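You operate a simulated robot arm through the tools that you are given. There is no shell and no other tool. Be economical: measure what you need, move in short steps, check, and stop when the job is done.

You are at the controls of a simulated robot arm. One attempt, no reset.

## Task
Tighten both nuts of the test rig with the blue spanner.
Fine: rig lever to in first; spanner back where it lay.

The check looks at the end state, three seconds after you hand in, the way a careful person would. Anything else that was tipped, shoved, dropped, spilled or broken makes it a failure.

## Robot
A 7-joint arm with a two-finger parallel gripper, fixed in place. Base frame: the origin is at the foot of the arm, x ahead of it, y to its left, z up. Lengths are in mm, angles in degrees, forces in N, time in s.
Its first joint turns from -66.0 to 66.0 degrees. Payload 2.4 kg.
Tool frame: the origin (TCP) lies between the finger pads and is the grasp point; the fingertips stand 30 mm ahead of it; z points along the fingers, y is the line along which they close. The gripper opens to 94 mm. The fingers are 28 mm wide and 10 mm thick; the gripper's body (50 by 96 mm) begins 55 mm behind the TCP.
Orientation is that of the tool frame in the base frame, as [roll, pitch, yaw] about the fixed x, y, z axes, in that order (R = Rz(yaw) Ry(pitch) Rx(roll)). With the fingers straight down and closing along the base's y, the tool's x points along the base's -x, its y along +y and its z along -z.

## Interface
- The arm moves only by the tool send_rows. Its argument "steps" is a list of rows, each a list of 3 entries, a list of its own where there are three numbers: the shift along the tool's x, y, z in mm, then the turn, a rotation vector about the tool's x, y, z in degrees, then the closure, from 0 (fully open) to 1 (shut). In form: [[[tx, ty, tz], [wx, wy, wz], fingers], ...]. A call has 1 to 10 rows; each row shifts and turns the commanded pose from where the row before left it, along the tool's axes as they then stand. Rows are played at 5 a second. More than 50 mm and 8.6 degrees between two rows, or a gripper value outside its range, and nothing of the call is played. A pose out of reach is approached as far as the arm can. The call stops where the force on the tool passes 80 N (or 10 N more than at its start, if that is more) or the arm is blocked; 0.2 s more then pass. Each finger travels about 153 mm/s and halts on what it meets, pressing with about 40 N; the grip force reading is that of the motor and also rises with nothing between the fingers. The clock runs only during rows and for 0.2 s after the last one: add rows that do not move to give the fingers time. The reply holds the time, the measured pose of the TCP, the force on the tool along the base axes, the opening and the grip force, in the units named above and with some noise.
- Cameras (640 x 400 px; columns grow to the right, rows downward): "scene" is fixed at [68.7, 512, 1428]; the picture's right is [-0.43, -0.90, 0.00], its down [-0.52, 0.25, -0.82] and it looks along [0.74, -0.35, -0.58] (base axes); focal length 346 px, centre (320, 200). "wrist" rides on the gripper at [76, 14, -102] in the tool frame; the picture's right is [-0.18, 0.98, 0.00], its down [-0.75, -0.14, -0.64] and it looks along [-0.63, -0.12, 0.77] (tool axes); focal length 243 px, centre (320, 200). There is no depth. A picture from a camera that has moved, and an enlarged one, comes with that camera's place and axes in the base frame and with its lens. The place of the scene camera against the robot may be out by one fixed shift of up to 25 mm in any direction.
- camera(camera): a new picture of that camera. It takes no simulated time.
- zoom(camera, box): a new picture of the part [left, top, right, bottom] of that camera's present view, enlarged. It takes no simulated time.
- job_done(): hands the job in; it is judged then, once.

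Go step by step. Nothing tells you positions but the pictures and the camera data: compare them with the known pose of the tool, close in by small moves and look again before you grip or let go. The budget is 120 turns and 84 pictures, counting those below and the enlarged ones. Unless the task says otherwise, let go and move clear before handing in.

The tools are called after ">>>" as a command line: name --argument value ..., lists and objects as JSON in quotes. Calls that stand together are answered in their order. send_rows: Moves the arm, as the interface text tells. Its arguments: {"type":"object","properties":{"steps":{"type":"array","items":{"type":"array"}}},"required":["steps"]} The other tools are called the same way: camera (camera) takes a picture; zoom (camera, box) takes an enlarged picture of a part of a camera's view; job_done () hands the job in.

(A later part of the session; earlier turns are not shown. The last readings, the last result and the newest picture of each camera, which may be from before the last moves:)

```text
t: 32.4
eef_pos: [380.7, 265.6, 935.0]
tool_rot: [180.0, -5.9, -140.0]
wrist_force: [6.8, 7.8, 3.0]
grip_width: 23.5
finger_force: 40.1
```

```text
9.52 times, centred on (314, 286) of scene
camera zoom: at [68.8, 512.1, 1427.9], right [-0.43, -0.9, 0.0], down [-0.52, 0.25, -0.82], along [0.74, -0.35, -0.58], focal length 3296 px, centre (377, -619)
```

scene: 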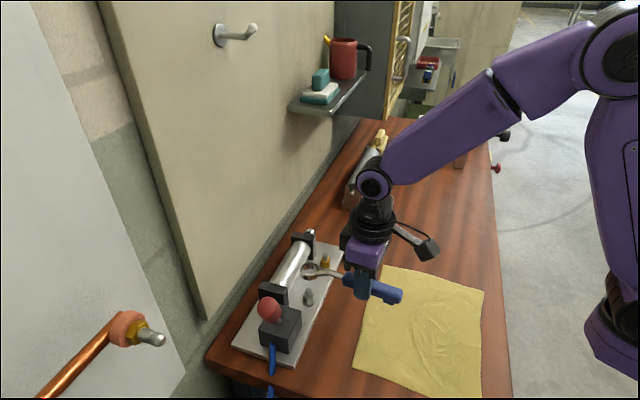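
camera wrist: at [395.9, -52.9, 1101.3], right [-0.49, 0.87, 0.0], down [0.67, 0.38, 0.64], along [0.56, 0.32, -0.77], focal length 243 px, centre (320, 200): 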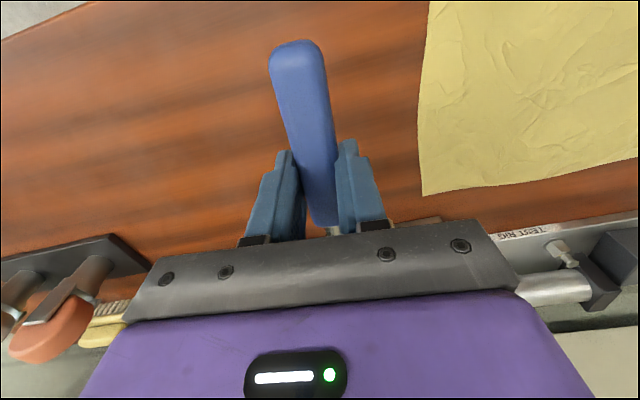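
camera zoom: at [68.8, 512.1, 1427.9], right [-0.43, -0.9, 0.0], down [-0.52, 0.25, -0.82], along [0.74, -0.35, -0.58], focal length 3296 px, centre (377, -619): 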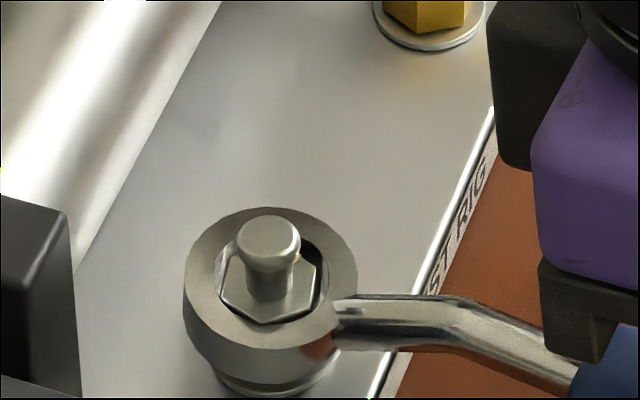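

The ring is fully around the steel nut with its top visible inside. I seat it a little more and start turning clockwise about the nut axis (radius ~107 mm).

>>> send_rows --steps '[[[-0.2, 0, 2], [0, 0, 0], 1], [[-0.09, 5.6, 0], [-0.31, 0, 2.98], 1], [[-0.09, 5.6, 0], [-0.31, 0, 2.98], 1], [[-0.09, 5.6, 0], [-0.31, 0, 2.98], 1], [[-0.09, 5.6, 0], [-0.31, 0, 2.98], 1], [[0, 0, 0], [0, 0, 0], 1]]'

>>> zoom --camera "scene" --box '[280, 255, 344, 311]'

```text
t: 33.8
eef_pos: [367.1, 283.0, 933.1]
tool_rot: [180.0, -5.9, -152.1]
wrist_force: [7.4, 7.8, -1.2]
grip_width: 23.8
finger_force: 39.9
```

```text
7.14 times, centred on (312, 283) of scene
camera zoom: at [68.9, 512.2, 1427.9], right [-0.43, -0.9, 0.0], down [-0.52, 0.25, -0.82], along [0.74, -0.35, -0.58], focal length 2472 px, centre (377, -393)
```

zoom: 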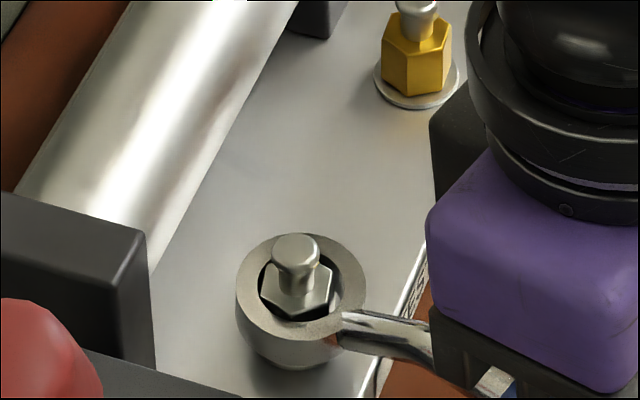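

Turning freely with little force, and the hex seems to turn along. I ease the radial force and continue the sweep.

>>> send_rows --steps '[[[-0.7, 5.6, 0], [-0.31, 0, 2.98], 1], [[-0.09, 5.6, 0], [-0.31, 0, 2.98], 1], [[-0.09, 5.6, 0], [-0.31, 0, 2.98], 1], [[-0.09, 5.6, 0], [-0.31, 0, 2.98], 1], [[-0.09, 5.6, 0], [-0.31, 0, 2.98], 1], [[-0.09, 5.6, 0], [-0.31, 0, 2.98], 1], [[-0.09, 5.6, 0], [-0.31, 0, 2.98], 1], [[0, 0, 0], [0, 0, 0], 1]]'

>>> zoom --camera "scene" --box '[280, 255, 344, 311]'

```text
t: 35.6
eef_pos: [356.7, 321.9, 933.2]
tool_rot: [-179.9, -6.0, -173.0]
wrist_force: [4.4, -1.6, 0.1]
grip_width: 23.5
finger_force: 39.8
```

```text
7.14 times, centred on (312, 283) of scene
camera zoom: at [68.8, 511.9, 1428.0], right [-0.43, -0.9, 0.0], down [-0.52, 0.25, -0.82], along [0.74, -0.35, -0.58], focal length 2472 px, centre (377, -393)
```

zoom: 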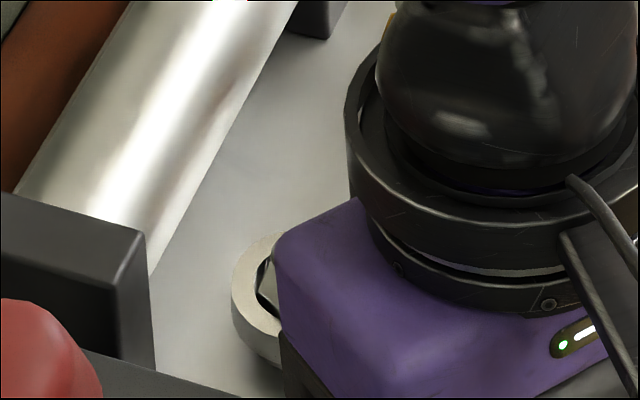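

No resistance yet at 33° turned. I continue a further 12° while watching the force.

>>> send_rows --steps '[[[-0.09, 5.6, 0], [-0.31, 0, 2.98], 1], [[-0.09, 5.6, 0], [-0.31, 0, 2.98], 1], [[-0.09, 5.6, 0], [-0.31, 0, 2.98], 1], [[-0.09, 5.6, 0], [-0.31, 0, 2.98], 1], [[0, 0, 0], [0, 0, 0], 1]]'

>>> camera --camera "wrist"

```text
t: 36.8
eef_pos: [356.6, 344.6, 933.3]
tool_rot: [180.0, -6.1, 174.9]
wrist_force: [7.3, -2.5, -4.3]
grip_width: 23.4
finger_force: 39.3
```

```text
37 pictures are left
camera wrist: at [293.0, 364.9, 1042.2], right [0.27, 0.96, -0.02], down [0.8, -0.21, 0.56], along [0.54, -0.17, -0.83], focal length 243 px, centre (320, 200)
```

wrist: 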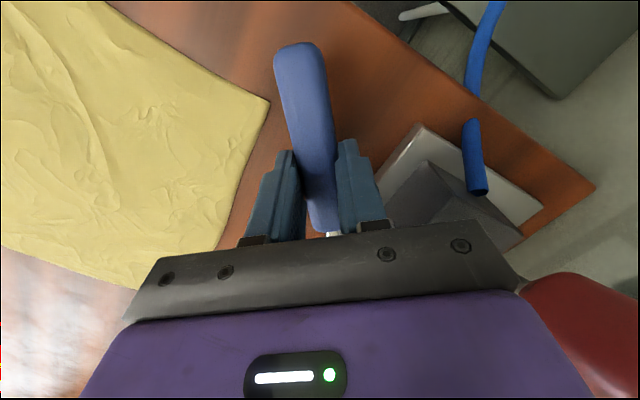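

45° turned with only slight drag; the lever knob gets near the gripper, so I stop this stroke. I lift off the nut, swing back 60° for a longer second stroke, and look.

>>> send_rows --steps '[[[-0.6, -1.5, 0], [0, 0, 0], 1], [[0.9, 0, -8.5], [0, 0, 0], 1], [[0.9, 0, -8.5], [0, 0, 0], 1], [[1.0, 0, -10], [0, 0, 0], 1], [[0, 0, 0], [0, 0, 0], 1]]'

>>> send_rows --steps '[[[-0.69, -11.2, 0], [0.63, 0, -5.97], 1], [[-0.69, -11.2, 0], [0.63, 0, -5.97], 1], [[-0.69, -11.2, 0], [0.63, 0, -5.97], 1], [[-0.69, -11.2, 0], [0.63, 0, -5.97], 1], [[-0.69, -11.2, 0], [0.63, 0, -5.97], 1], [[-0.69, -11.2, 0], [0.63, 0, -5.97], 1], [[-0.69, -11.2, 0], [0.63, 0, -5.97], 1], [[-0.69, -11.2, 0], [0.63, 0, -5.97], 1], [[-0.69, -11.2, 0], [0.63, 0, -5.97], 1], [[-0.69, -11.2, 0], [0.63, 0, -5.97], 1]]'

>>> zoom --camera "scene" --box '[285, 255, 335, 315]'

```text
t: 38.0
eef_pos: [354.4, 342.2, 960.0]
tool_rot: [-179.9, -6.1, 175.1]
wrist_force: [0.6, -0.3, -1.6]
grip_width: 23.6
finger_force: 40.3
```

```text
t: 40.2
eef_pos: [401.5, 247.4, 957.9]
tool_rot: [-179.9, -6.2, -124.8]
wrist_force: [0.6, 0.3, -1.8]
grip_width: 23.4
finger_force: 39.9
```

```text
6.67 times, centred on (310, 285) of scene
camera zoom: at [68.7, 512.0, 1428.0], right [-0.43, -0.9, 0.0], down [-0.52, 0.25, -0.82], along [0.74, -0.35, -0.58], focal length 2307 px, centre (387, -367)
```

zoom: 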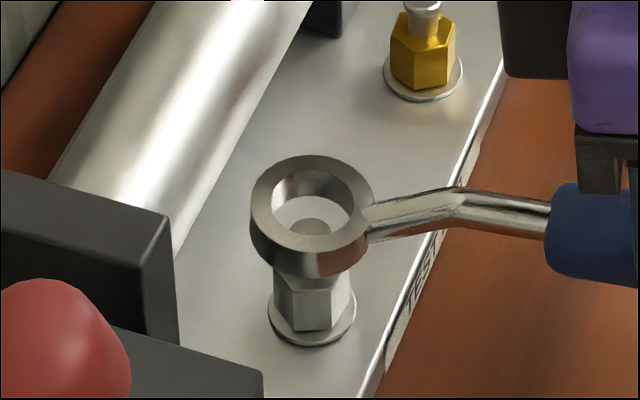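

The nut's faces do look rotated. I take one sharp enlargement to record its orientation.

>>> zoom --camera "scene" --box '[298, 285, 322, 305]'

```text
16.00 times, centred on (310, 295) of scene
camera zoom: at [68.7, 512.0, 1428.0], right [-0.43, -0.9, 0.0], down [-0.52, 0.25, -0.82], along [0.74, -0.35, -0.58], focal length 5536 px, centre (480, -1320)
```

zoom: 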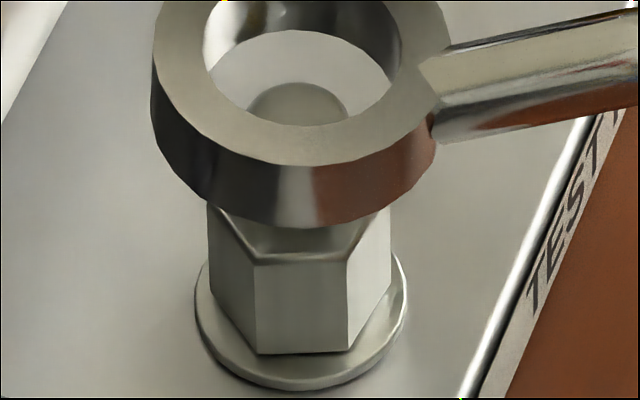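

Hex edges now sit at about -28° (was ≈ -14°), so the nut has turned some and the rest was slack. I lower for a second, longer stroke.

>>> send_rows --steps '[[[0.6, 0.8, 0], [0, 0, 0], 1], [[-0.4, 0, 4], [0, 0, 0], 1], [[-0.4, 0, 4], [0, 0, 0], 1], [[0, 0, 0], [0, 0, 0], 1]]'

>>> zoom --camera "scene" --box '[285, 265, 335, 305]'

```text
t: 41.2
eef_pos: [401.4, 246.5, 950.8]
tool_rot: [-179.9, -6.0, -125.0]
wrist_force: [0.5, 0.5, -0.8]
grip_width: 23.3
finger_force: 39.7
```

```text
10.00 times, centred on (310, 285) of scene
camera zoom: at [68.7, 512.0, 1428.0], right [-0.43, -0.9, 0.0], down [-0.52, 0.25, -0.82], along [0.74, -0.35, -0.58], focal length 3460 px, centre (420, -650)
```

zoom: 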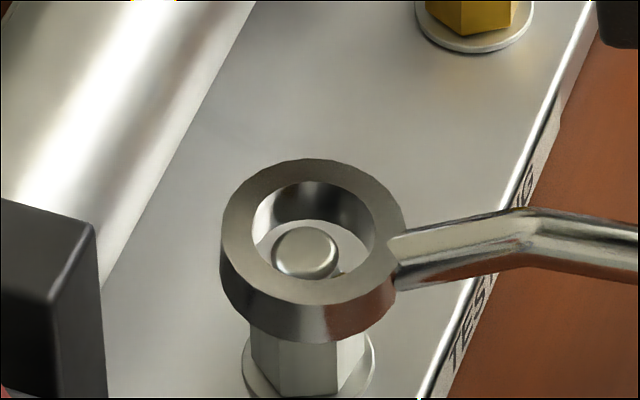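

About 1 mm corrections remain; then I lower onto the hex.

>>> send_rows --steps '[[[-0.9, 1.35, 0], [0, 0, 0], 1], [[-0.4, 0, 4], [0, 0, 0], 1], [[-0.3, 0, 3], [0, 0, 0], 1], [[-0.2, 0, 2], [0, 0, 0], 1], [[-0.1, 0, 1], [0, 0, 0], 1], [[0, 0, 0], [0, 0, 0], 1]]'

>>> zoom --camera "scene" --box '[285, 265, 335, 305]'

```text
t: 42.6
eef_pos: [401.8, 246.1, 942.0]
tool_rot: [-179.9, -6.1, -124.9]
wrist_force: [-0.6, 0.0, -1.7]
grip_width: 23.5
finger_force: 40.3
```

```text
10.00 times, centred on (310, 285) of scene
camera zoom: at [68.7, 512.0, 1428.0], right [-0.43, -0.9, 0.0], down [-0.52, 0.25, -0.82], along [0.74, -0.35, -0.58], focal length 3460 px, centre (420, -650)
```

zoom: 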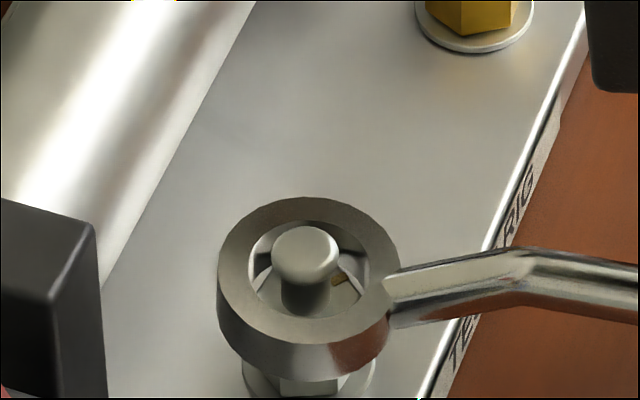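

Nicely concentric with no force. I lower further onto the hex.

>>> send_rows --steps '[[[-0.35, 0.1, 0], [0, 0, 0], 1], [[-0.2, 0, 2], [0, 0, 0], 1], [[-0.2, 0, 2], [0, 0, 0], 1], [[-0.2, 0, 2], [0, 0, 0], 1], [[-0.2, 0, 2], [0, 0, 0], 1], [[0, 0, 0], [0, 0, 0], 1]]'

>>> zoom --camera "scene" --box '[285, 265, 335, 305]'

```text
t: 44.0
eef_pos: [402.1, 247.4, 932.8]
tool_rot: [-179.9, -6.0, -125.0]
wrist_force: [0.7, 2.2, -0.3]
grip_width: 23.6
finger_force: 40.1
```

```text
10.00 times, centred on (310, 285) of scene
camera zoom: at [68.7, 512.0, 1428.0], right [-0.43, -0.9, 0.0], down [-0.52, 0.25, -0.82], along [0.74, -0.35, -0.58], focal length 3460 px, centre (420, -650)
```

zoom: 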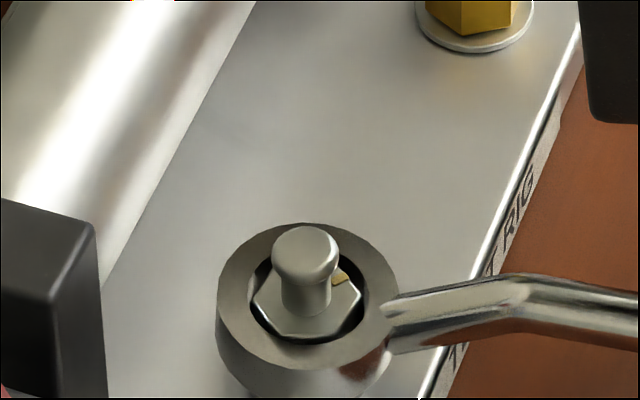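

Seated again; a small yellow mark on the nut will show its rotation. I turn 15° and check.

>>> send_rows --steps '[[[-0.09, 5.58, 0], [-0.31, 0, 2.98], 1], [[-0.09, 5.58, 0], [-0.31, 0, 2.98], 1], [[-0.09, 5.58, 0], [-0.31, 0, 2.98], 1], [[-0.09, 5.58, 0], [-0.31, 0, 2.98], 1], [[-0.09, 5.58, 0], [-0.31, 0, 2.98], 1], [[-0.09, 5.58, 0], [-0.31, 0, 2.98], 1], [[0, 0, 0], [0, 0, 0], 1]]'

>>> zoom --camera "scene" --box '[285, 265, 335, 305]'

```text
t: 45.6
eef_pos: [377.4, 270.1, 932.5]
tool_rot: [-180.0, -6.0, -143.2]
wrist_force: [4.0, 0.4, 2.9]
grip_width: 23.6
finger_force: 40.3
```

```text
10.00 times, centred on (310, 285) of scene
camera zoom: at [68.8, 511.9, 1428.0], right [-0.43, -0.9, 0.0], down [-0.52, 0.25, -0.82], along [0.74, -0.35, -0.58], focal length 3460 px, centre (420, -650)
```

zoom: 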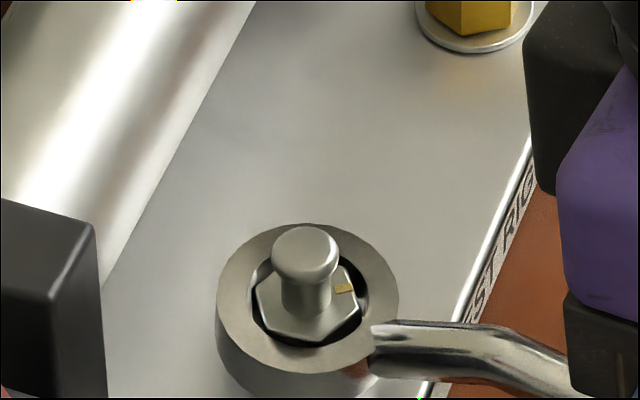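

The nut now follows the spanner. I continue the stroke.

>>> send_rows --steps '[[[-0.09, 5.58, 0], [-0.31, 0, 2.98], 1], [[-0.09, 5.58, 0], [-0.31, 0, 2.98], 1], [[-0.09, 5.58, 0], [-0.31, 0, 2.98], 1], [[-0.09, 5.58, 0], [-0.31, 0, 2.98], 1], [[-0.09, 5.58, 0], [-0.31, 0, 2.98], 1], [[-0.09, 5.58, 0], [-0.31, 0, 2.98], 1], [[-0.09, 5.58, 0], [-0.31, 0, 2.98], 1]]'

>>> send_rows --steps '[[[-0.09, 5.58, 0], [-0.31, 0, 2.98], 1], [[-0.09, 5.58, 0], [-0.31, 0, 2.98], 1], [[-0.09, 5.58, 0], [-0.31, 0, 2.98], 1], [[-0.09, 5.58, 0], [-0.31, 0, 2.98], 1], [[-0.09, 5.58, 0], [-0.31, 0, 2.98], 1], [[0, 0, 0], [0, 0, 0], 1]]'

```text
t: 47.2
eef_pos: [361.2, 305.4, 933.3]
tool_rot: [180.0, -5.9, -164.1]
wrist_force: [15.2, 2.2, -4.0]
grip_width: 23.1
finger_force: 39.9
```

```text
t: 48.6
eef_pos: [356.8, 331.5, 933.6]
tool_rot: [-180.0, -5.9, -179.0]
wrist_force: [17.8, -1.2, 1.3]
grip_width: 23.3
finger_force: 39.9
```

Only radial force from a slightly short radius; tightness not yet reached. I correct the radius, finish the stroke, lift, and swing back 84°.

>>> send_rows --steps '[[[-1.0, 5.58, 0], [-0.31, 0, 2.98], 1], [[-0.09, 5.58, 0], [-0.31, 0, 2.98], 1], [[0, -1.5, 0], [0, 0, 0], 1], [[0, 0, 0], [0, 0, 0], 1]]'

>>> send_rows --steps '[[[0.9, 0, -8.5], [0, 0, 0], 1], [[0.9, 0, -8.5], [0, 0, 0], 1], [[0.9, 0, -8.5], [0, 0, 0], 1], [[0, 0, 0], [0, 0, 0], 1]]'

>>> send_rows --steps '[[[-0.69, -11.2, 0], [0.63, 0, -5.97], 1], [[-0.69, -11.2, 0], [0.63, 0, -5.97], 1], [[-0.69, -11.2, 0], [0.63, 0, -5.97], 1], [[-0.69, -11.2, 0], [0.63, 0, -5.97], 1], [[-0.69, -11.2, 0], [0.63, 0, -5.97], 1], [[-0.69, -11.2, 0], [0.63, 0, -5.97], 1], [[-0.69, -11.2, 0], [0.63, 0, -5.97], 1], [[-0.69, -11.2, 0], [0.63, 0, -5.97], 1], [[-0.69, -11.2, 0], [0.63, 0, -5.97], 1], [[-0.69, -11.2, 0], [0.63, 0, -5.97], 1]]'

>>> zoom --camera "scene" --box '[285, 265, 335, 305]'

```text
t: 49.6
eef_pos: [355.4, 343.5, 932.7]
tool_rot: [179.9, -5.9, 175.2]
wrist_force: [16.8, 2.0, 1.1]
grip_width: 23.6
finger_force: 40.4
```

```text
t: 50.6
eef_pos: [354.5, 341.9, 957.0]
tool_rot: [-179.9, -6.1, 175.1]
wrist_force: [10.7, 1.5, -16.2]
grip_width: 23.2
finger_force: 40.2
```

```text
t: 52.8
eef_pos: [402.4, 245.7, 957.4]
tool_rot: [-179.9, -6.2, -124.5]
wrist_force: [-10.1, 0.4, 2.7]
grip_width: 23.3
finger_force: 39.9
```

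```text
10.00 times, centred on (310, 285) of scene
camera zoom: at [68.4, 511.9, 1428.0], right [-0.43, -0.9, 0.0], down [-0.52, 0.25, -0.82], along [0.74, -0.35, -0.58], focal length 3460 px, centre (420, -650)
```

zoom: 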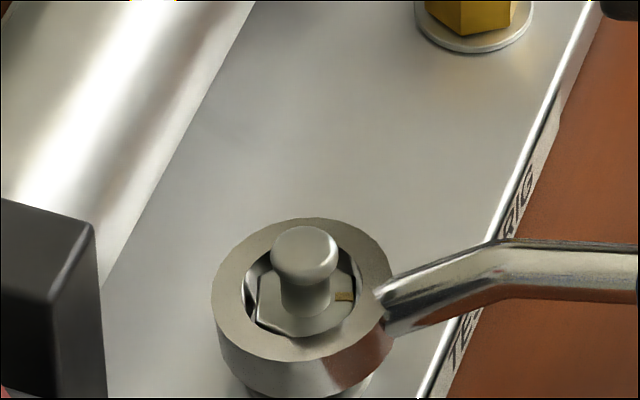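

The ring jammed under the side load while lifting, so the spanner pitched in the grip and the ring is still on the nut. I lower the tool again so that it levels, then continue with corrected centre.

>>> send_rows --steps '[[[-0.6, 0, 6], [0, 0, 0], 1], [[-0.6, 0, 6], [0, 0, 0], 1], [[-0.6, 0, 6], [0, 0, 0], 1], [[-0.6, 0, 5], [0, 0, 0], 1], [[0, 0, 0], [0, 0, 0], 1]]'

>>> zoom --camera "scene" --box '[285, 265, 345, 305]'

```text
t: 54.0
eef_pos: [401.3, 245.0, 934.2]
tool_rot: [-179.8, -6.0, -124.8]
wrist_force: [-11.6, -2.4, 10.8]
grip_width: 23.5
finger_force: 39.4
```

```text
10.00 times, centred on (315, 285) of scene
camera zoom: at [68.2, 511.8, 1428.1], right [-0.43, -0.9, 0.0], down [-0.52, 0.25, -0.82], along [0.74, -0.35, -0.58], focal length 3460 px, centre (370, -650)
```

zoom: 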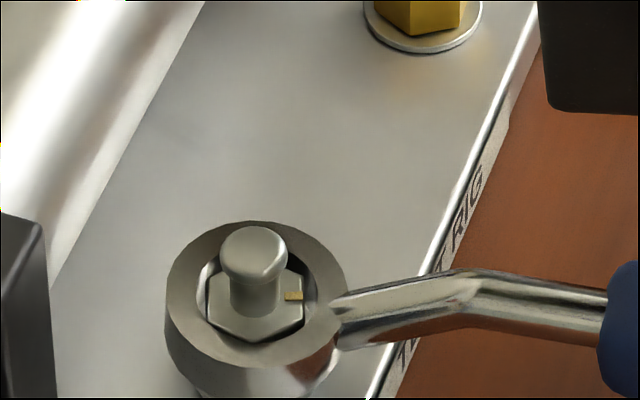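

Level and seated again; the mark shows the nut has gained overall. I relax the residual side load and start the next clockwise stroke, reading forces.

>>> send_rows --steps '[[[0.7, 2.8, 0], [-0.16, 0, 1.49], 1], [[-0.09, 5.58, 0], [-0.31, 0, 2.98], 1], [[-0.09, 5.58, 0], [-0.31, 0, 2.98], 1], [[-0.15, 5.58, 0], [-0.31, 0, 2.98], 1], [[-0.15, 5.58, 0], [-0.31, 0, 2.98], 1], [[0, 0, 0], [0, 0, 0], 1]]'

>>> send_rows --steps '[[[-0.15, 5.58, 0], [-0.31, 0, 2.98], 1], [[-0.15, 5.58, 0], [-0.31, 0, 2.98], 1], [[-0.15, 5.58, 0], [-0.31, 0, 2.98], 1], [[0, 0, 0], [0, 0, 0], 1]]'

>>> zoom --camera "scene" --box '[285, 265, 345, 305]'

```text
t: 55.4
eef_pos: [382.9, 260.6, 933.6]
tool_rot: [-179.8, -6.0, -138.3]
wrist_force: [-3.9, 5.9, -1.2]
grip_width: 23.3
finger_force: 39.9
```

```text
t: 56.4
eef_pos: [373.2, 275.5, 935.0]
tool_rot: [-179.9, -6.0, -147.4]
wrist_force: [-0.9, 2.9, -2.4]
grip_width: 23.3
finger_force: 40.4
```

```text
10.00 times, centred on (315, 285) of scene
camera zoom: at [68.7, 512.1, 1427.9], right [-0.43, -0.9, 0.0], down [-0.52, 0.25, -0.82], along [0.74, -0.35, -0.58], focal length 3460 px, centre (370, -650)
```

zoom: 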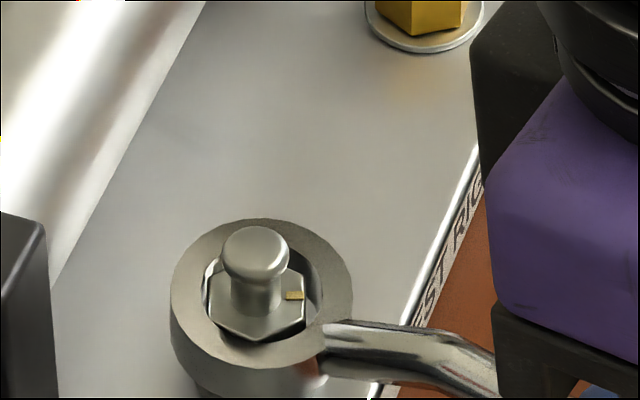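

The mark has not moved yet; this is the slack in the ring. I continue 27° more.

>>> send_rows --steps '[[[-0.15, 5.58, 0], [-0.31, 0, 2.98], 1], [[-0.15, 5.58, 0], [-0.31, 0, 2.98], 1], [[-0.15, 5.58, 0], [-0.31, 0, 2.98], 1], [[-0.2, 5.58, 0], [-0.31, 0, 2.98], 1], [[0, 0, 0], [0, 0, 0], 1]]'

>>> zoom --camera "scene" --box '[285, 265, 345, 305]'

>>> send_rows --steps '[[[-0.2, 5.58, 0], [-0.31, 0, 2.98], 1], [[-0.2, 5.58, 0], [-0.31, 0, 2.98], 1], [[-0.2, 5.58, 0], [-0.31, 0, 2.98], 1], [[-0.2, 5.58, 0], [-0.31, 0, 2.98], 1], [[0, 0, 0], [0, 0, 0], 1]]'

```text
t: 57.6
eef_pos: [362.2, 296.6, 935.4]
tool_rot: [-179.8, -6.0, -159.3]
wrist_force: [1.3, 6.2, -3.0]
grip_width: 23.2
finger_force: 39.2
```

```text
10.00 times, centred on (315, 285) of scene
camera zoom: at [68.7, 512.1, 1427.9], right [-0.43, -0.9, 0.0], down [-0.52, 0.25, -0.82], along [0.74, -0.35, -0.58], focal length 3460 px, centre (370, -650)
```

zoom: 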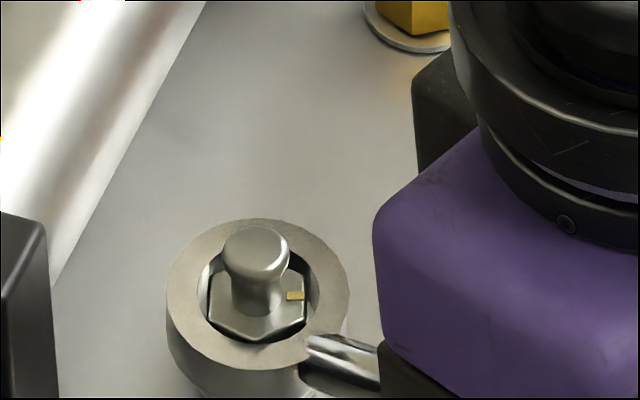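

```text
t: 58.8
eef_pos: [354.6, 316.8, 935.0]
tool_rot: [-179.8, -5.9, -171.4]
wrist_force: [-5.3, 4.8, 9.3]
grip_width: 23.6
finger_force: 39.8
```

The nut has stayed put over 46° of ring travel, so either it is at its stop or the ring isn't biting. The ring sits high on the hex; I press it down deeper to test.

>>> send_rows --steps '[[[0.3, 0, 2], [0, 0, 0], 1], [[-0.2, 0, 2], [0, 0, 0], 1], [[-0.2, 0, 2], [0, 0, 0], 1], [[-0.2, 0, 2], [0, 0, 0], 1], [[0, 0, 0], [0, 0, 0], 1]]'

>>> zoom --camera "scene" --box '[285, 265, 345, 305]'

```text
t: 60.0
eef_pos: [355.9, 315.8, 926.4]
tool_rot: [-179.7, -5.8, -171.2]
wrist_force: [-4.5, 5.0, 15.7]
grip_width: 23.6
finger_force: 39.8
```

```text
10.00 times, centred on (315, 285) of scene
camera zoom: at [68.3, 512.0, 1428.0], right [-0.43, -0.9, 0.0], down [-0.52, 0.25, -0.82], along [0.74, -0.35, -0.58], focal length 3460 px, centre (370, -650)
```

zoom: 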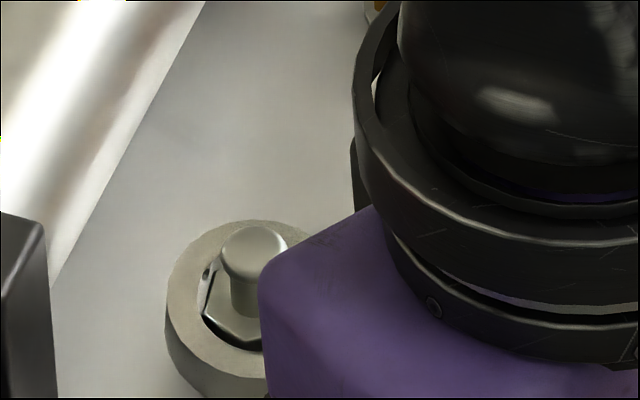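

The ring is in fact fully seated, and the hex has now begun to follow again: slack is about 31° in each direction, consistent with all readings. I level the spanner and finish this stroke.

>>> send_rows --steps '[[[0.4, 0, -4], [0, 0, 0], 1], [[0.3, 0, -3.5], [0, 0, 0], 1], [[-0.2, 5.58, 0], [-0.31, 0, 2.98], 1], [[-0.2, 5.58, 0], [-0.31, 0, 2.98], 1], [[-0.2, 5.58, 0], [-0.31, 0, 2.98], 1], [[-0.2, 5.58, 0], [-0.31, 0, 2.98], 1], [[-0.2, 5.58, 0], [-0.31, 0, 2.98], 1], [[0, 0, 0], [0, 0, 0], 1]]'

```text
t: 61.8
eef_pos: [353.8, 344.1, 933.1]
tool_rot: [-179.8, -6.0, 173.7]
wrist_force: [-8.5, 1.4, -4.9]
grip_width: 23.4
finger_force: 39.9
```

No hard stop yet. I back off to mid-slack to unload the ring before lifting.

>>> send_rows --steps '[[[0.5, -5.58, 0], [0.31, 0, -2.98], 1], [[-0.09, -5.58, 0], [0.31, 0, -2.98], 1], [[-0.09, -5.58, 0], [0.31, 0, -2.98], 1], [[-0.09, -5.58, 0], [0.31, 0, -2.98], 1], [[-0.09, -5.58, 0], [0.31, 0, -2.98], 1], [[0, 0, 0], [0, 0, 0], 1]]'

```text
t: 63.2
eef_pos: [354.8, 316.5, 933.5]
tool_rot: [-179.9, -5.9, -171.3]
wrist_force: [-6.2, 6.0, -0.7]
grip_width: 23.5
finger_force: 39.8
```

>>> send_rows --steps '[[[0.6, 0.8, 0], [0, 0, 0], 1], [[0, 0, 0], [0, 0, 0], 1]]'

```text
t: 63.8
eef_pos: [356.8, 316.7, 933.5]
tool_rot: [-179.7, -5.9, -171.3]
wrist_force: [0.6, 4.8, -2.6]
grip_width: 23.5
finger_force: 40.0
```

Radial load is nearly gone. I add a small sideways correction and lift in small steps.

>>> send_rows --steps '[[[0, 0.8, 0], [0, 0, 0], 1], [[0.3, 0, -3], [0, 0, 0], 1], [[0.3, 0, -3], [0, 0, 0], 1], [[0.3, 0, -3], [0, 0, 0], 1], [[0, 0, 0], [0, 0, 0], 1]]'

>>> zoom --camera "scene" --box '[285, 255, 345, 305]'

```text
t: 65.0
eef_pos: [354.5, 317.8, 943.6]
tool_rot: [-179.9, -6.0, -171.3]
wrist_force: [0.0, 0.1, -2.0]
grip_width: 22.8
finger_force: 40.3
```

```text
8.00 times, centred on (315, 280) of scene
camera zoom: at [68.7, 512.0, 1428.0], right [-0.43, -0.9, 0.0], down [-0.52, 0.25, -0.82], along [0.74, -0.35, -0.58], focal length 2768 px, centre (360, -440)
```

zoom: 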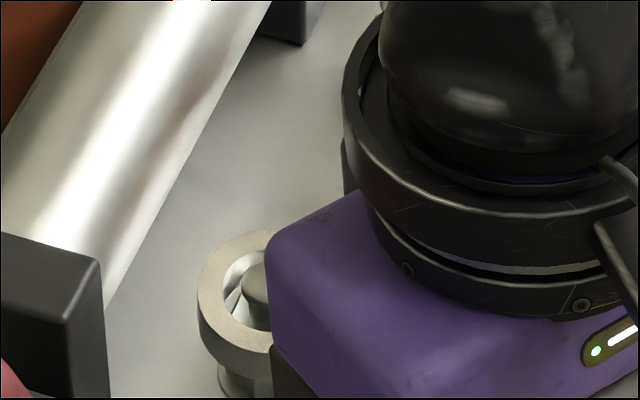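

Free and lifted; the stud is still inside the bore, which keeps alignment. I raise a bit more, swing back 45° (60° total, preserving the hex phase).

>>> send_rows --steps '[[[-0.6, 0, -5], [0, 0, 0], 1], [[-0.41, -9.37, 0], [0.52, 0, -4.97], 1], [[-0.41, -9.37, 0], [0.52, 0, -4.97], 1], [[-0.41, -9.37, 0], [0.52, 0, -4.97], 1], [[-0.41, -9.37, 0], [0.52, 0, -4.97], 1], [[-0.41, -9.37, 0], [0.52, 0, -4.97], 1], [[-0.41, -9.37, 0], [0.52, 0, -4.97], 1], [[-0.41, -9.37, 0], [0.52, 0, -4.97], 1], [[-0.41, -9.37, 0], [0.52, 0, -4.97], 1], [[-0.41, -9.37, 0], [0.52, 0, -4.97], 1]]'

>>> zoom --camera "scene" --box '[285, 265, 335, 305]'

```text
t: 67.2
eef_pos: [398.3, 248.7, 948.1]
tool_rot: [-179.9, -6.2, -126.2]
wrist_force: [-0.3, -0.9, -2.0]
grip_width: 23.2
finger_force: 39.8
```

```text
10.00 times, centred on (310, 285) of scene
camera zoom: at [68.7, 512.0, 1428.0], right [-0.43, -0.9, 0.0], down [-0.52, 0.25, -0.82], along [0.74, -0.35, -0.58], focal length 3460 px, centre (420, -650)
```

zoom: 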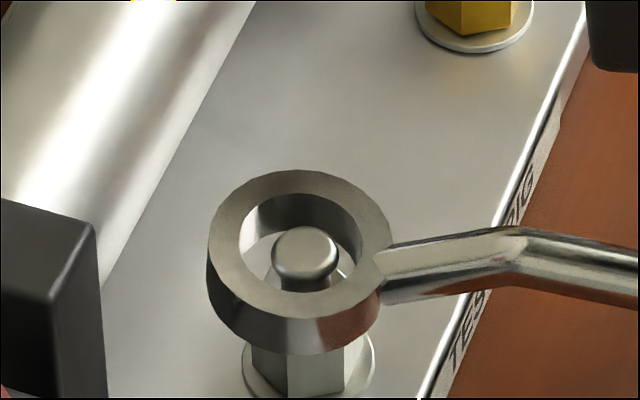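

About 1.5 mm correction, then I lower to seat.

>>> send_rows --steps '[[[1.4, 0.8, 0], [0, 0, 0], 1], [[-0.3, 0, 3], [0, 0, 0], 1], [[-0.3, 0, 3], [0, 0, 0], 1], [[-0.2, 0, 2], [0, 0, 0], 1], [[-0.2, 0, 2], [0, 0, 0], 1], [[-0.2, 0, 2], [0, 0, 0], 1], [[-0.2, 0, 2], [0, 0, 0], 1], [[0, 0, 0], [0, 0, 0], 1]]'

>>> zoom --camera "scene" --box '[285, 265, 335, 305]'

```text
t: 69.0
eef_pos: [397.0, 246.4, 933.6]
tool_rot: [-179.8, -6.0, -126.3]
wrist_force: [-0.9, -3.9, 9.9]
grip_width: 23.4
finger_force: 40.0
```

```text
10.00 times, centred on (310, 285) of scene
camera zoom: at [68.5, 511.7, 1428.1], right [-0.43, -0.9, 0.0], down [-0.52, 0.25, -0.82], along [0.74, -0.35, -0.58], focal length 3460 px, centre (420, -650)
```

zoom: 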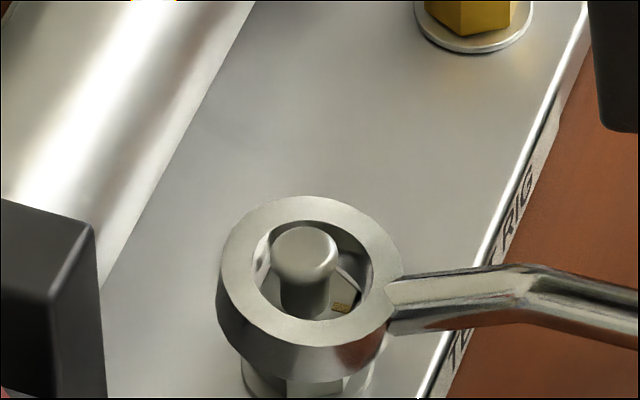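

The ring caught on the hex top, ~0.8 mm to the right. I relieve, shift, and press lightly.

>>> send_rows --steps '[[[0.2, 0, -2], [0, 0, 0], 1], [[-0.8, 0.1, 0], [0, 0, 0], 1], [[-0.2, 0, 2], [0, 0, 0], 1], [[0, 0, 0], [0, 0, 0], 1]]'

>>> send_rows --steps '[[[-0.5, 0, 0], [0, 0, 0], 1], [[0, 0, 1], [0, 0, 0], 1], [[0, 0, 0], [0, 0, 0], 1]]'

>>> zoom --camera "scene" --box '[285, 265, 335, 305]'

```text
t: 70.0
eef_pos: [397.3, 247.3, 933.8]
tool_rot: [-179.8, -6.2, -126.3]
wrist_force: [-2.8, -8.4, 8.2]
grip_width: 23.6
finger_force: 39.8
```

```text
t: 70.8
eef_pos: [396.5, 247.3, 933.2]
tool_rot: [-179.9, -6.3, -126.4]
wrist_force: [-8.2, -15.0, 9.9]
grip_width: 23.7
finger_force: 40.1
```

```text
10.00 times, centred on (310, 285) of scene
camera zoom: at [68.3, 511.4, 1428.2], right [-0.43, -0.9, 0.0], down [-0.52, 0.25, -0.82], along [0.74, -0.35, -0.58], focal length 3460 px, centre (420, -650)
```

zoom: 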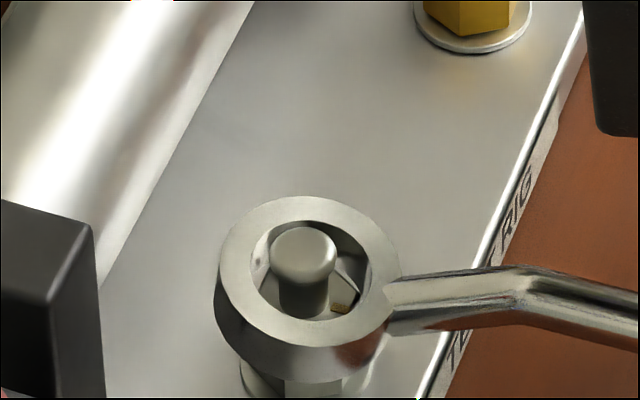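

The ring is blocked by hex phase: free fit needs the handle about 20° further round. I raise, swing back another 20°, and try again.

>>> send_rows --steps '[[[1.3, 0, -1], [0, 0, 0], 1], [[1.1, 0, -10], [0, 0, 0], 1], [[-0.41, -9.37, 0], [0.52, 0, -4.97], 1], [[-0.41, -9.37, 0], [0.52, 0, -4.97], 1], [[-0.41, -9.37, 0], [0.52, 0, -4.97], 1], [[-0.41, -9.37, 0], [0.52, 0, -4.97], 1], [[0, 0, 0], [0, 0, 0], 1]]'

>>> zoom --camera "scene" --box '[285, 265, 345, 305]'

```text
t: 72.4
eef_pos: [430.8, 230.5, 944.2]
tool_rot: [-179.9, -6.2, -106.2]
wrist_force: [0.3, 0.5, -1.3]
grip_width: 23.4
finger_force: 39.6
```

```text
10.00 times, centred on (315, 285) of scene
camera zoom: at [68.7, 512.0, 1428.0], right [-0.43, -0.9, 0.0], down [-0.52, 0.25, -0.82], along [0.74, -0.35, -0.58], focal length 3460 px, centre (370, -650)
```

zoom: 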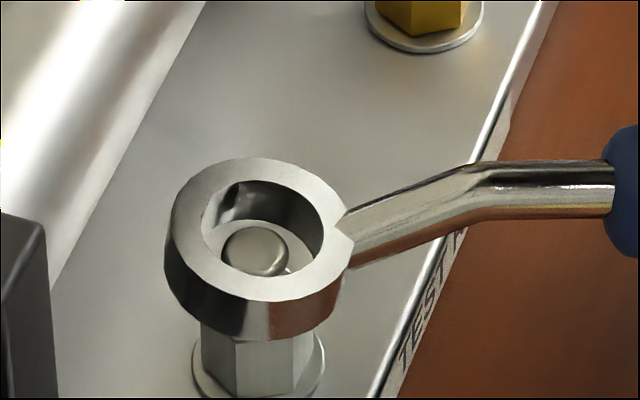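

The phase now looks right but the spanner is pitched ring-up ~5° in the grip. I raise 5 mm, pitch the tool another 5° to level it, then lower with care.

>>> send_rows --steps '[[[0.5, 0, -5], [0, 0, 0], 1], [[0, 0, 0], [0, 5, 0], 1], [[-0.6, 0, 3], [0, 0, 0], 1], [[-0.5, 0, 2.5], [0, 0, 0], 1], [[0, 0, 0], [0, 0, 0], 1]]'

>>> zoom --camera "scene" --box '[285, 265, 345, 305]'

```text
t: 73.6
eef_pos: [430.3, 230.4, 943.3]
tool_rot: [-179.8, -11.2, -106.3]
wrist_force: [-0.6, 0.6, -1.0]
grip_width: 23.7
finger_force: 39.9
```

```text
10.00 times, centred on (315, 285) of scene
camera zoom: at [68.7, 512.0, 1428.0], right [-0.43, -0.9, 0.0], down [-0.52, 0.25, -0.82], along [0.74, -0.35, -0.58], focal length 3460 px, centre (370, -650)
```

zoom: 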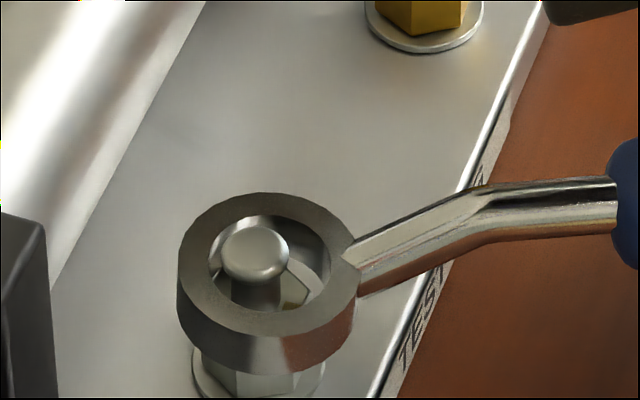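

The ring is 2.4 mm too near the handle side. I correct and lower.

>>> send_rows --steps '[[[-2.3, -0.4, -0.4], [0, 0, 0], 1], [[-0.4, 0, 2], [0, 0, 0], 1], [[-0.4, 0, 2], [0, 0, 0], 1], [[0, 0, 0], [0, 0, 0], 1]]'

```text
t: 74.6
eef_pos: [430.8, 232.3, 937.9]
tool_rot: [-180.0, -11.1, -106.3]
wrist_force: [0.0, -0.3, -1.7]
grip_width: 23.5
finger_force: 40.0
```

No contact force well below the hex top, so it's sliding on. I continue.

>>> send_rows --steps '[[[-0.4, 0, 2], [0, 0, 0], 1], [[-0.4, 0, 2], [0, 0, 0], 1], [[-0.4, 0, 2], [0, 0, 0], 1], [[0, 0, 0], [0, 0, 0], 1]]'

>>> zoom --camera "scene" --box '[285, 265, 345, 305]'

```text
t: 75.6
eef_pos: [432.0, 231.8, 933.3]
tool_rot: [-179.9, -11.1, -106.3]
wrist_force: [0.1, -0.8, -1.5]
grip_width: 23.6
finger_force: 40.0
```

```text
10.00 times, centred on (315, 285) of scene
camera zoom: at [68.7, 512.0, 1428.0], right [-0.43, -0.9, 0.0], down [-0.52, 0.25, -0.82], along [0.74, -0.35, -0.58], focal length 3460 px, centre (370, -650)
```

zoom: 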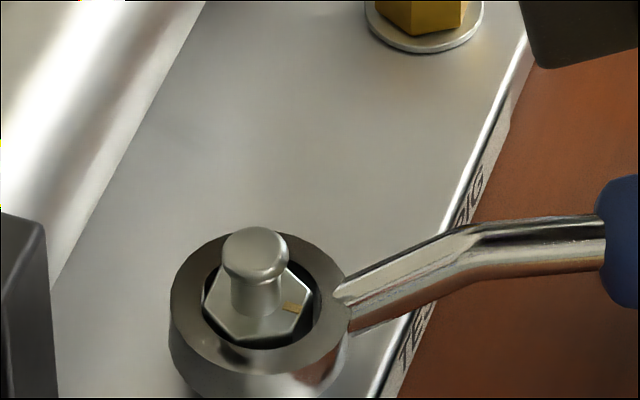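

Seated well. Now a long clockwise stroke, 4° per row, reading force.

>>> send_rows --steps '[[[-0.26, 7.5, 0], [-0.76, 0, 3.92], 1], [[-0.26, 7.5, 0], [-0.76, 0, 3.92], 1], [[-0.26, 7.5, 0], [-0.76, 0, 3.92], 1], [[-0.26, 7.5, 0], [-0.76, 0, 3.92], 1], [[-0.26, 7.5, 0], [-0.76, 0, 3.92], 1], [[-0.26, 7.5, 0], [-0.76, 0, 3.92], 1], [[-0.26, 7.5, 0], [-0.76, 0, 3.92], 1], [[0, 0, 0], [0, 0, 0], 1]]'

>>> send_rows --steps '[[[-0.26, 7.5, 0], [-0.76, 0, 3.92], 1], [[-0.26, 7.5, 0], [-0.76, 0, 3.92], 1], [[-0.26, 7.5, 0], [-0.76, 0, 3.92], 1], [[-0.26, 7.5, 0], [-0.76, 0, 3.92], 1], [[-0.26, 7.5, 0], [-0.76, 0, 3.92], 1], [[0, 0, 0], [0, 0, 0], 1]]'

```text
t: 77.4
eef_pos: [387.3, 259.3, 932.0]
tool_rot: [-179.8, -10.9, -134.6]
wrist_force: [8.9, -2.4, 8.8]
grip_width: 23.6
finger_force: 40.1
```

```text
t: 78.8
eef_pos: [364.6, 289.9, 932.1]
tool_rot: [-179.8, -11.1, -154.4]
wrist_force: [8.1, -2.2, -0.8]
grip_width: 23.3
finger_force: 39.7
```

A steady drag of 5–8 N shows the nut is being driven. I continue.

>>> send_rows --steps '[[[-0.6, 7.5, 0], [-0.76, 0, 3.92], 1], [[-0.26, 7.5, 0], [-0.76, 0, 3.92], 1], [[-0.26, 7.5, 0], [-0.76, 0, 3.92], 1], [[0, 0, 0], [0, 0, 0], 1]]'

>>> send_rows --steps '[[[-0.26, 7.5, 0], [-0.76, 0, 3.92], 1], [[-0.26, 7.5, 0], [-0.76, 0, 3.92], 1], [[-0.26, 7.5, 0], [-0.76, 0, 3.92], 1], [[-0.26, 7.5, 0], [-0.76, 0, 3.92], 1], [[0, 0, 0], [0, 0, 0], 1]]'

```text
t: 79.8
eef_pos: [357.3, 311.5, 931.7]
tool_rot: [-179.9, -11.0, -166.4]
wrist_force: [7.4, -3.1, -0.1]
grip_width: 23.5
finger_force: 39.3
```

```text
t: 81.0
eef_pos: [355.1, 339.3, 931.3]
tool_rot: [-179.9, -10.8, 177.6]
wrist_force: [13.8, -9.6, -0.3]
grip_width: 23.3
finger_force: 40.1
```

Resistance is growing now. I go on in smaller steps, easing the radial load.

>>> send_rows --steps '[[[-1.0, 5.6, 0], [-0.57, 0, 2.94], 1], [[-0.1, 5.6, 0], [-0.57, 0, 2.94], 1], [[0, 0, 0], [0, 0, 0], 1]]'

>>> zoom --camera "scene" --box '[235, 245, 345, 325]'

```text
t: 81.8
eef_pos: [356.4, 350.8, 931.4]
tool_rot: [-179.8, -11.1, 171.6]
wrist_force: [6.9, -14.6, 4.6]
grip_width: 23.3
finger_force: 40.0
```

```text
5.00 times, centred on (290, 285) of scene
camera zoom: at [68.8, 511.5, 1428.1], right [-0.43, -0.9, 0.0], down [-0.52, 0.25, -0.82], along [0.74, -0.35, -0.58], focal length 1730 px, centre (470, -225)
```

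zoom: 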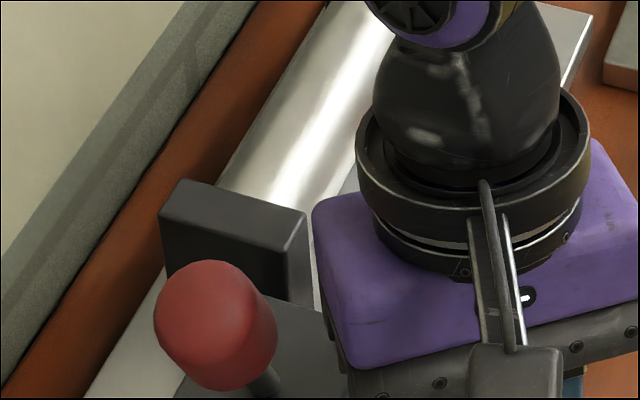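

Torque is building up (about 14 N at the handle). Two more small steps, watching the knob clearance.

>>> send_rows --steps '[[[-0.1, 5.6, 0], [-0.57, 0, 2.94], 1], [[0, 0, 0], [0, 0, 0], 1]]'

>>> send_rows --steps '[[[-0.1, 5.6, 0], [-0.57, 0, 2.94], 1], [[0, 0, 0], [0, 0, 0], 1]]'

```text
t: 82.4
eef_pos: [356.8, 356.7, 931.8]
tool_rot: [-179.7, -11.0, 168.6]
wrist_force: [4.9, -15.4, 4.1]
grip_width: 23.6
finger_force: 40.4
```

```text
t: 83.0
eef_pos: [358.5, 363.3, 931.5]
tool_rot: [-179.8, -11.0, 165.6]
wrist_force: [2.8, -14.8, 1.5]
grip_width: 23.6
finger_force: 40.0
```

The resistance is holding at ~15 N (≈1.6 Nm). I back off 15°, unload and lift to see the nut and take another bite.

>>> send_rows --steps '[[[-0.1, -5.6, 0], [0.57, 0, -2.94], 1], [[-0.1, -5.6, 0], [0.57, 0, -2.94], 1], [[-0.1, -5.6, 0], [0.57, 0, -2.94], 1], [[-0.1, -5.6, 0], [0.57, 0, -2.94], 1], [[-0.1, -5.6, 0], [0.57, 0, -2.94], 1], [[0, 0, 0], [0, 0, 0], 1]]'

```text
t: 84.4
eef_pos: [355.5, 334.9, 931.0]
tool_rot: [-179.7, -11.1, -179.0]
wrist_force: [-8.3, -4.1, 11.7]
grip_width: 23.5
finger_force: 39.7
```

>>> send_rows --steps '[[[0.9, -0.5, -1], [0, 0, 0], 1], [[0, 0, 0], [0, 0, 0], 1]]'

```text
t: 85.0
eef_pos: [354.4, 333.8, 930.7]
tool_rot: [-179.7, -11.0, -179.2]
wrist_force: [-1.8, -0.4, -6.1]
grip_width: 23.5
finger_force: 39.7
```

The side loads are nearly gone. I lift in small steps.

>>> send_rows --steps '[[[0.2, 0, -3], [0, 0, 0], 1], [[0.6, 0, -3], [0, 0, 0], 1], [[0.6, 0, -3], [0, 0, 0], 1], [[0, 0, 0], [0, 0, 0], 1]]'

>>> send_rows --steps '[[[0.6, 0, -3], [0, 0, 0], 1], [[0.6, 0, -3], [0, 0, 0], 1], [[0, 0, 0], [0, 0, 0], 1]]'

```text
t: 86.0
eef_pos: [355.5, 334.2, 940.9]
tool_rot: [-179.8, -10.8, -179.4]
wrist_force: [3.2, -4.9, -12.4]
grip_width: 23.2
finger_force: 40.7
```

```text
t: 86.8
eef_pos: [355.9, 334.9, 946.5]
tool_rot: [-179.8, -10.9, -179.3]
wrist_force: [3.6, -6.5, -15.1]
grip_width: 23.6
finger_force: 40.3
```

The ring is binding again. I lower back, null the side loads better, and retry.

>>> send_rows --steps '[[[-0.6, -0.6, 5], [0, 0, 0], 1], [[-0.6, 0, 5], [0, 0, 0], 1], [[-0.6, 0, 4], [0, 0, 0], 1], [[0, 0, 0], [0, 0, 0], 1]]'

```text
t: 87.8
eef_pos: [356.1, 334.7, 932.8]
tool_rot: [-179.9, -10.8, -179.2]
wrist_force: [0.2, -6.7, 13.3]
grip_width: 23.5
finger_force: 40.7
```

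>>> send_rows --steps '[[[0, -1.2, -1], [0, 0, 0], 1], [[0, 0, 0], [0, 0, 0], 1]]'

```text
t: 88.4
eef_pos: [353.7, 333.3, 934.0]
tool_rot: [-179.8, -11.0, -179.1]
wrist_force: [9.2, 1.0, -4.3]
grip_width: 23.1
finger_force: 40.0
```

>>> send_rows --steps '[[[-0.7, 0, 0], [0, 0, 0], 1], [[0, 0, 0], [0, 0, 0], 1]]'

```text
t: 89.0
eef_pos: [354.7, 332.5, 933.9]
tool_rot: [-179.8, -10.9, -179.1]
wrist_force: [2.1, -0.1, 4.3]
grip_width: 23.2
finger_force: 40.3
```

Loads are near zero now. I lift again, with a quick picture.

>>> send_rows --steps '[[[0.1, 0, -3], [0, 0, 0], 1], [[0.4, 0, -3], [0, 0, 0], 1], [[0.5, 0, -3], [0, 0, 0], 1], [[0, 0, 0], [0, 0, 0], 1]]'

>>> send_rows --steps '[[[0.5, 0, -3], [0, 0, 0], 1], [[0, 0, 0], [0, 0, 0], 1]]'

```text
t: 90.0
eef_pos: [355.3, 331.6, 942.3]
tool_rot: [-179.8, -11.0, -179.1]
wrist_force: [3.2, 3.5, -12.8]
grip_width: 23.2
finger_force: 40.2
```

```text
t: 90.6
eef_pos: [355.5, 333.6, 946.2]
tool_rot: [-179.7, -11.0, -179.2]
wrist_force: [-0.1, 2.1, -13.7]
grip_width: 23.0
finger_force: 39.8
```

Vertical binding remains because the ring tilts as the handle rises. I pitch the tool ring-up by 7° to level the ring and pull it off straight.

>>> send_rows --steps '[[[0, 0, 0], [0, -3.5, 0], 1], [[0, 0, 0], [0, -3.5, 0], 1], [[0, 0, 0], [0, 0, 0], 1]]'

>>> zoom --camera "scene" --box '[285, 265, 345, 305]'

```text
t: 91.4
eef_pos: [353.8, 332.9, 946.6]
tool_rot: [-179.7, -4.2, -179.1]
wrist_force: [-17.3, 0.0, -7.3]
grip_width: 23.1
finger_force: 40.0
```

```text
10.00 times, centred on (315, 285) of scene
camera zoom: at [68.3, 512.0, 1428.0], right [-0.43, -0.9, 0.0], down [-0.52, 0.25, -0.82], along [0.74, -0.35, -0.58], focal length 3460 px, centre (370, -650)
```

zoom: 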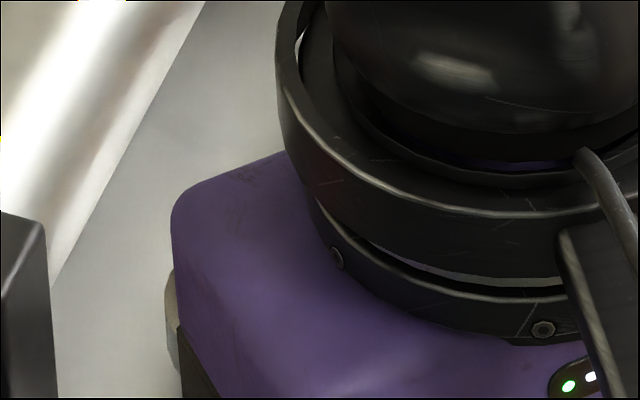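

The pitching pushed the ring forward; I back off 2 mm and keep lifting.

>>> send_rows --steps '[[[2.0, 0, 0], [0, 0, 0], 1], [[0, 0, 0], [0, 0, 0], 1]]'

>>> send_rows --steps '[[[0.2, 0, -2.5], [0, -1, 0], 1], [[0.5, 0, -2.5], [0, -1, 0], 1], [[0, 0, 0], [0, 0, 0], 1]]'

```text
t: 92.0
eef_pos: [352.2, 332.8, 945.9]
tool_rot: [-179.8, -4.0, -179.1]
wrist_force: [-17.1, 1.6, -6.1]
grip_width: 22.9
finger_force: 39.9
```

```text
t: 92.8
eef_pos: [355.8, 333.6, 953.2]
tool_rot: [180.0, -1.6, -179.3]
wrist_force: [0.6, 0.2, 0.5]
grip_width: 23.1
finger_force: 39.7
```

Free now. I swing back 60° and look at nut and ring.

>>> send_rows --steps '[[[-0.59, -11.24, 0], [0.17, 0, -6], 1], [[-0.59, -11.24, 0], [0.17, 0, -6], 1], [[-0.59, -11.24, 0], [0.17, 0, -6], 1], [[-0.59, -11.24, 0], [0.17, 0, -6], 1], [[-0.59, -11.24, 0], [0.17, 0, -6], 1], [[-0.59, -11.24, 0], [0.17, 0, -6], 1], [[-0.59, -11.24, 0], [0.17, 0, -6], 1], [[-0.59, -11.24, 0], [0.17, 0, -6], 1], [[-0.59, -11.24, 0], [0.17, 0, -6], 1], [[-0.59, -11.24, 0], [0.17, 0, -6], 1]]'

>>> zoom --camera "scene" --box '[285, 265, 345, 305]'

```text
t: 95.0
eef_pos: [409.0, 240.6, 952.6]
tool_rot: [179.9, -2.0, -119.1]
wrist_force: [-5.3, -14.3, 11.9]
grip_width: 23.3
finger_force: 39.7
```

```text
10.00 times, centred on (315, 285) of scene
camera zoom: at [68.4, 511.4, 1428.2], right [-0.43, -0.9, 0.0], down [-0.52, 0.25, -0.82], along [0.74, -0.35, -0.58], focal length 3460 px, centre (370, -650)
```

zoom: 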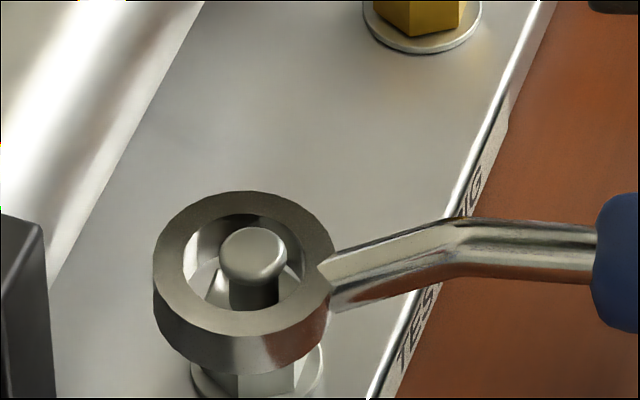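

The ring has drifted 2.3 mm forward and touches the nut top. I raise 3 mm, pull back 2.3 mm, and lower.

>>> send_rows --steps '[[[0, 0, -3], [0, 0, 0], 1], [[2.3, 0, 0], [0, 0, 0], 1], [[0, 0, 0], [0, 0, 0], 1]]'

>>> zoom --camera "scene" --box '[285, 265, 345, 305]'

```text
t: 95.8
eef_pos: [407.6, 240.6, 954.0]
tool_rot: [-180.0, -1.9, -119.0]
wrist_force: [0.6, 0.0, -0.7]
grip_width: 22.9
finger_force: 39.9
```

```text
10.00 times, centred on (315, 285) of scene
camera zoom: at [68.7, 512.0, 1428.0], right [-0.43, -0.9, 0.0], down [-0.52, 0.25, -0.82], along [0.74, -0.35, -0.58], focal length 3460 px, centre (370, -650)
```

zoom: 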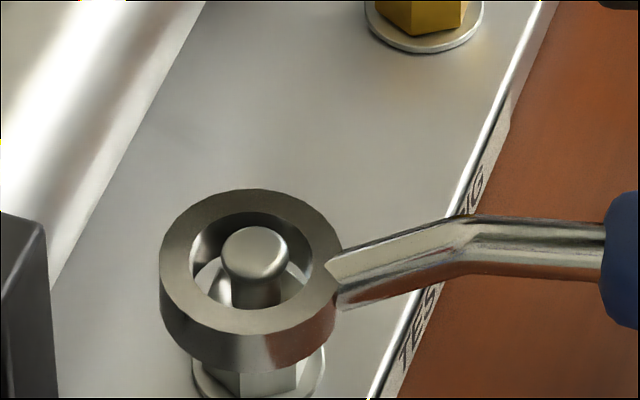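

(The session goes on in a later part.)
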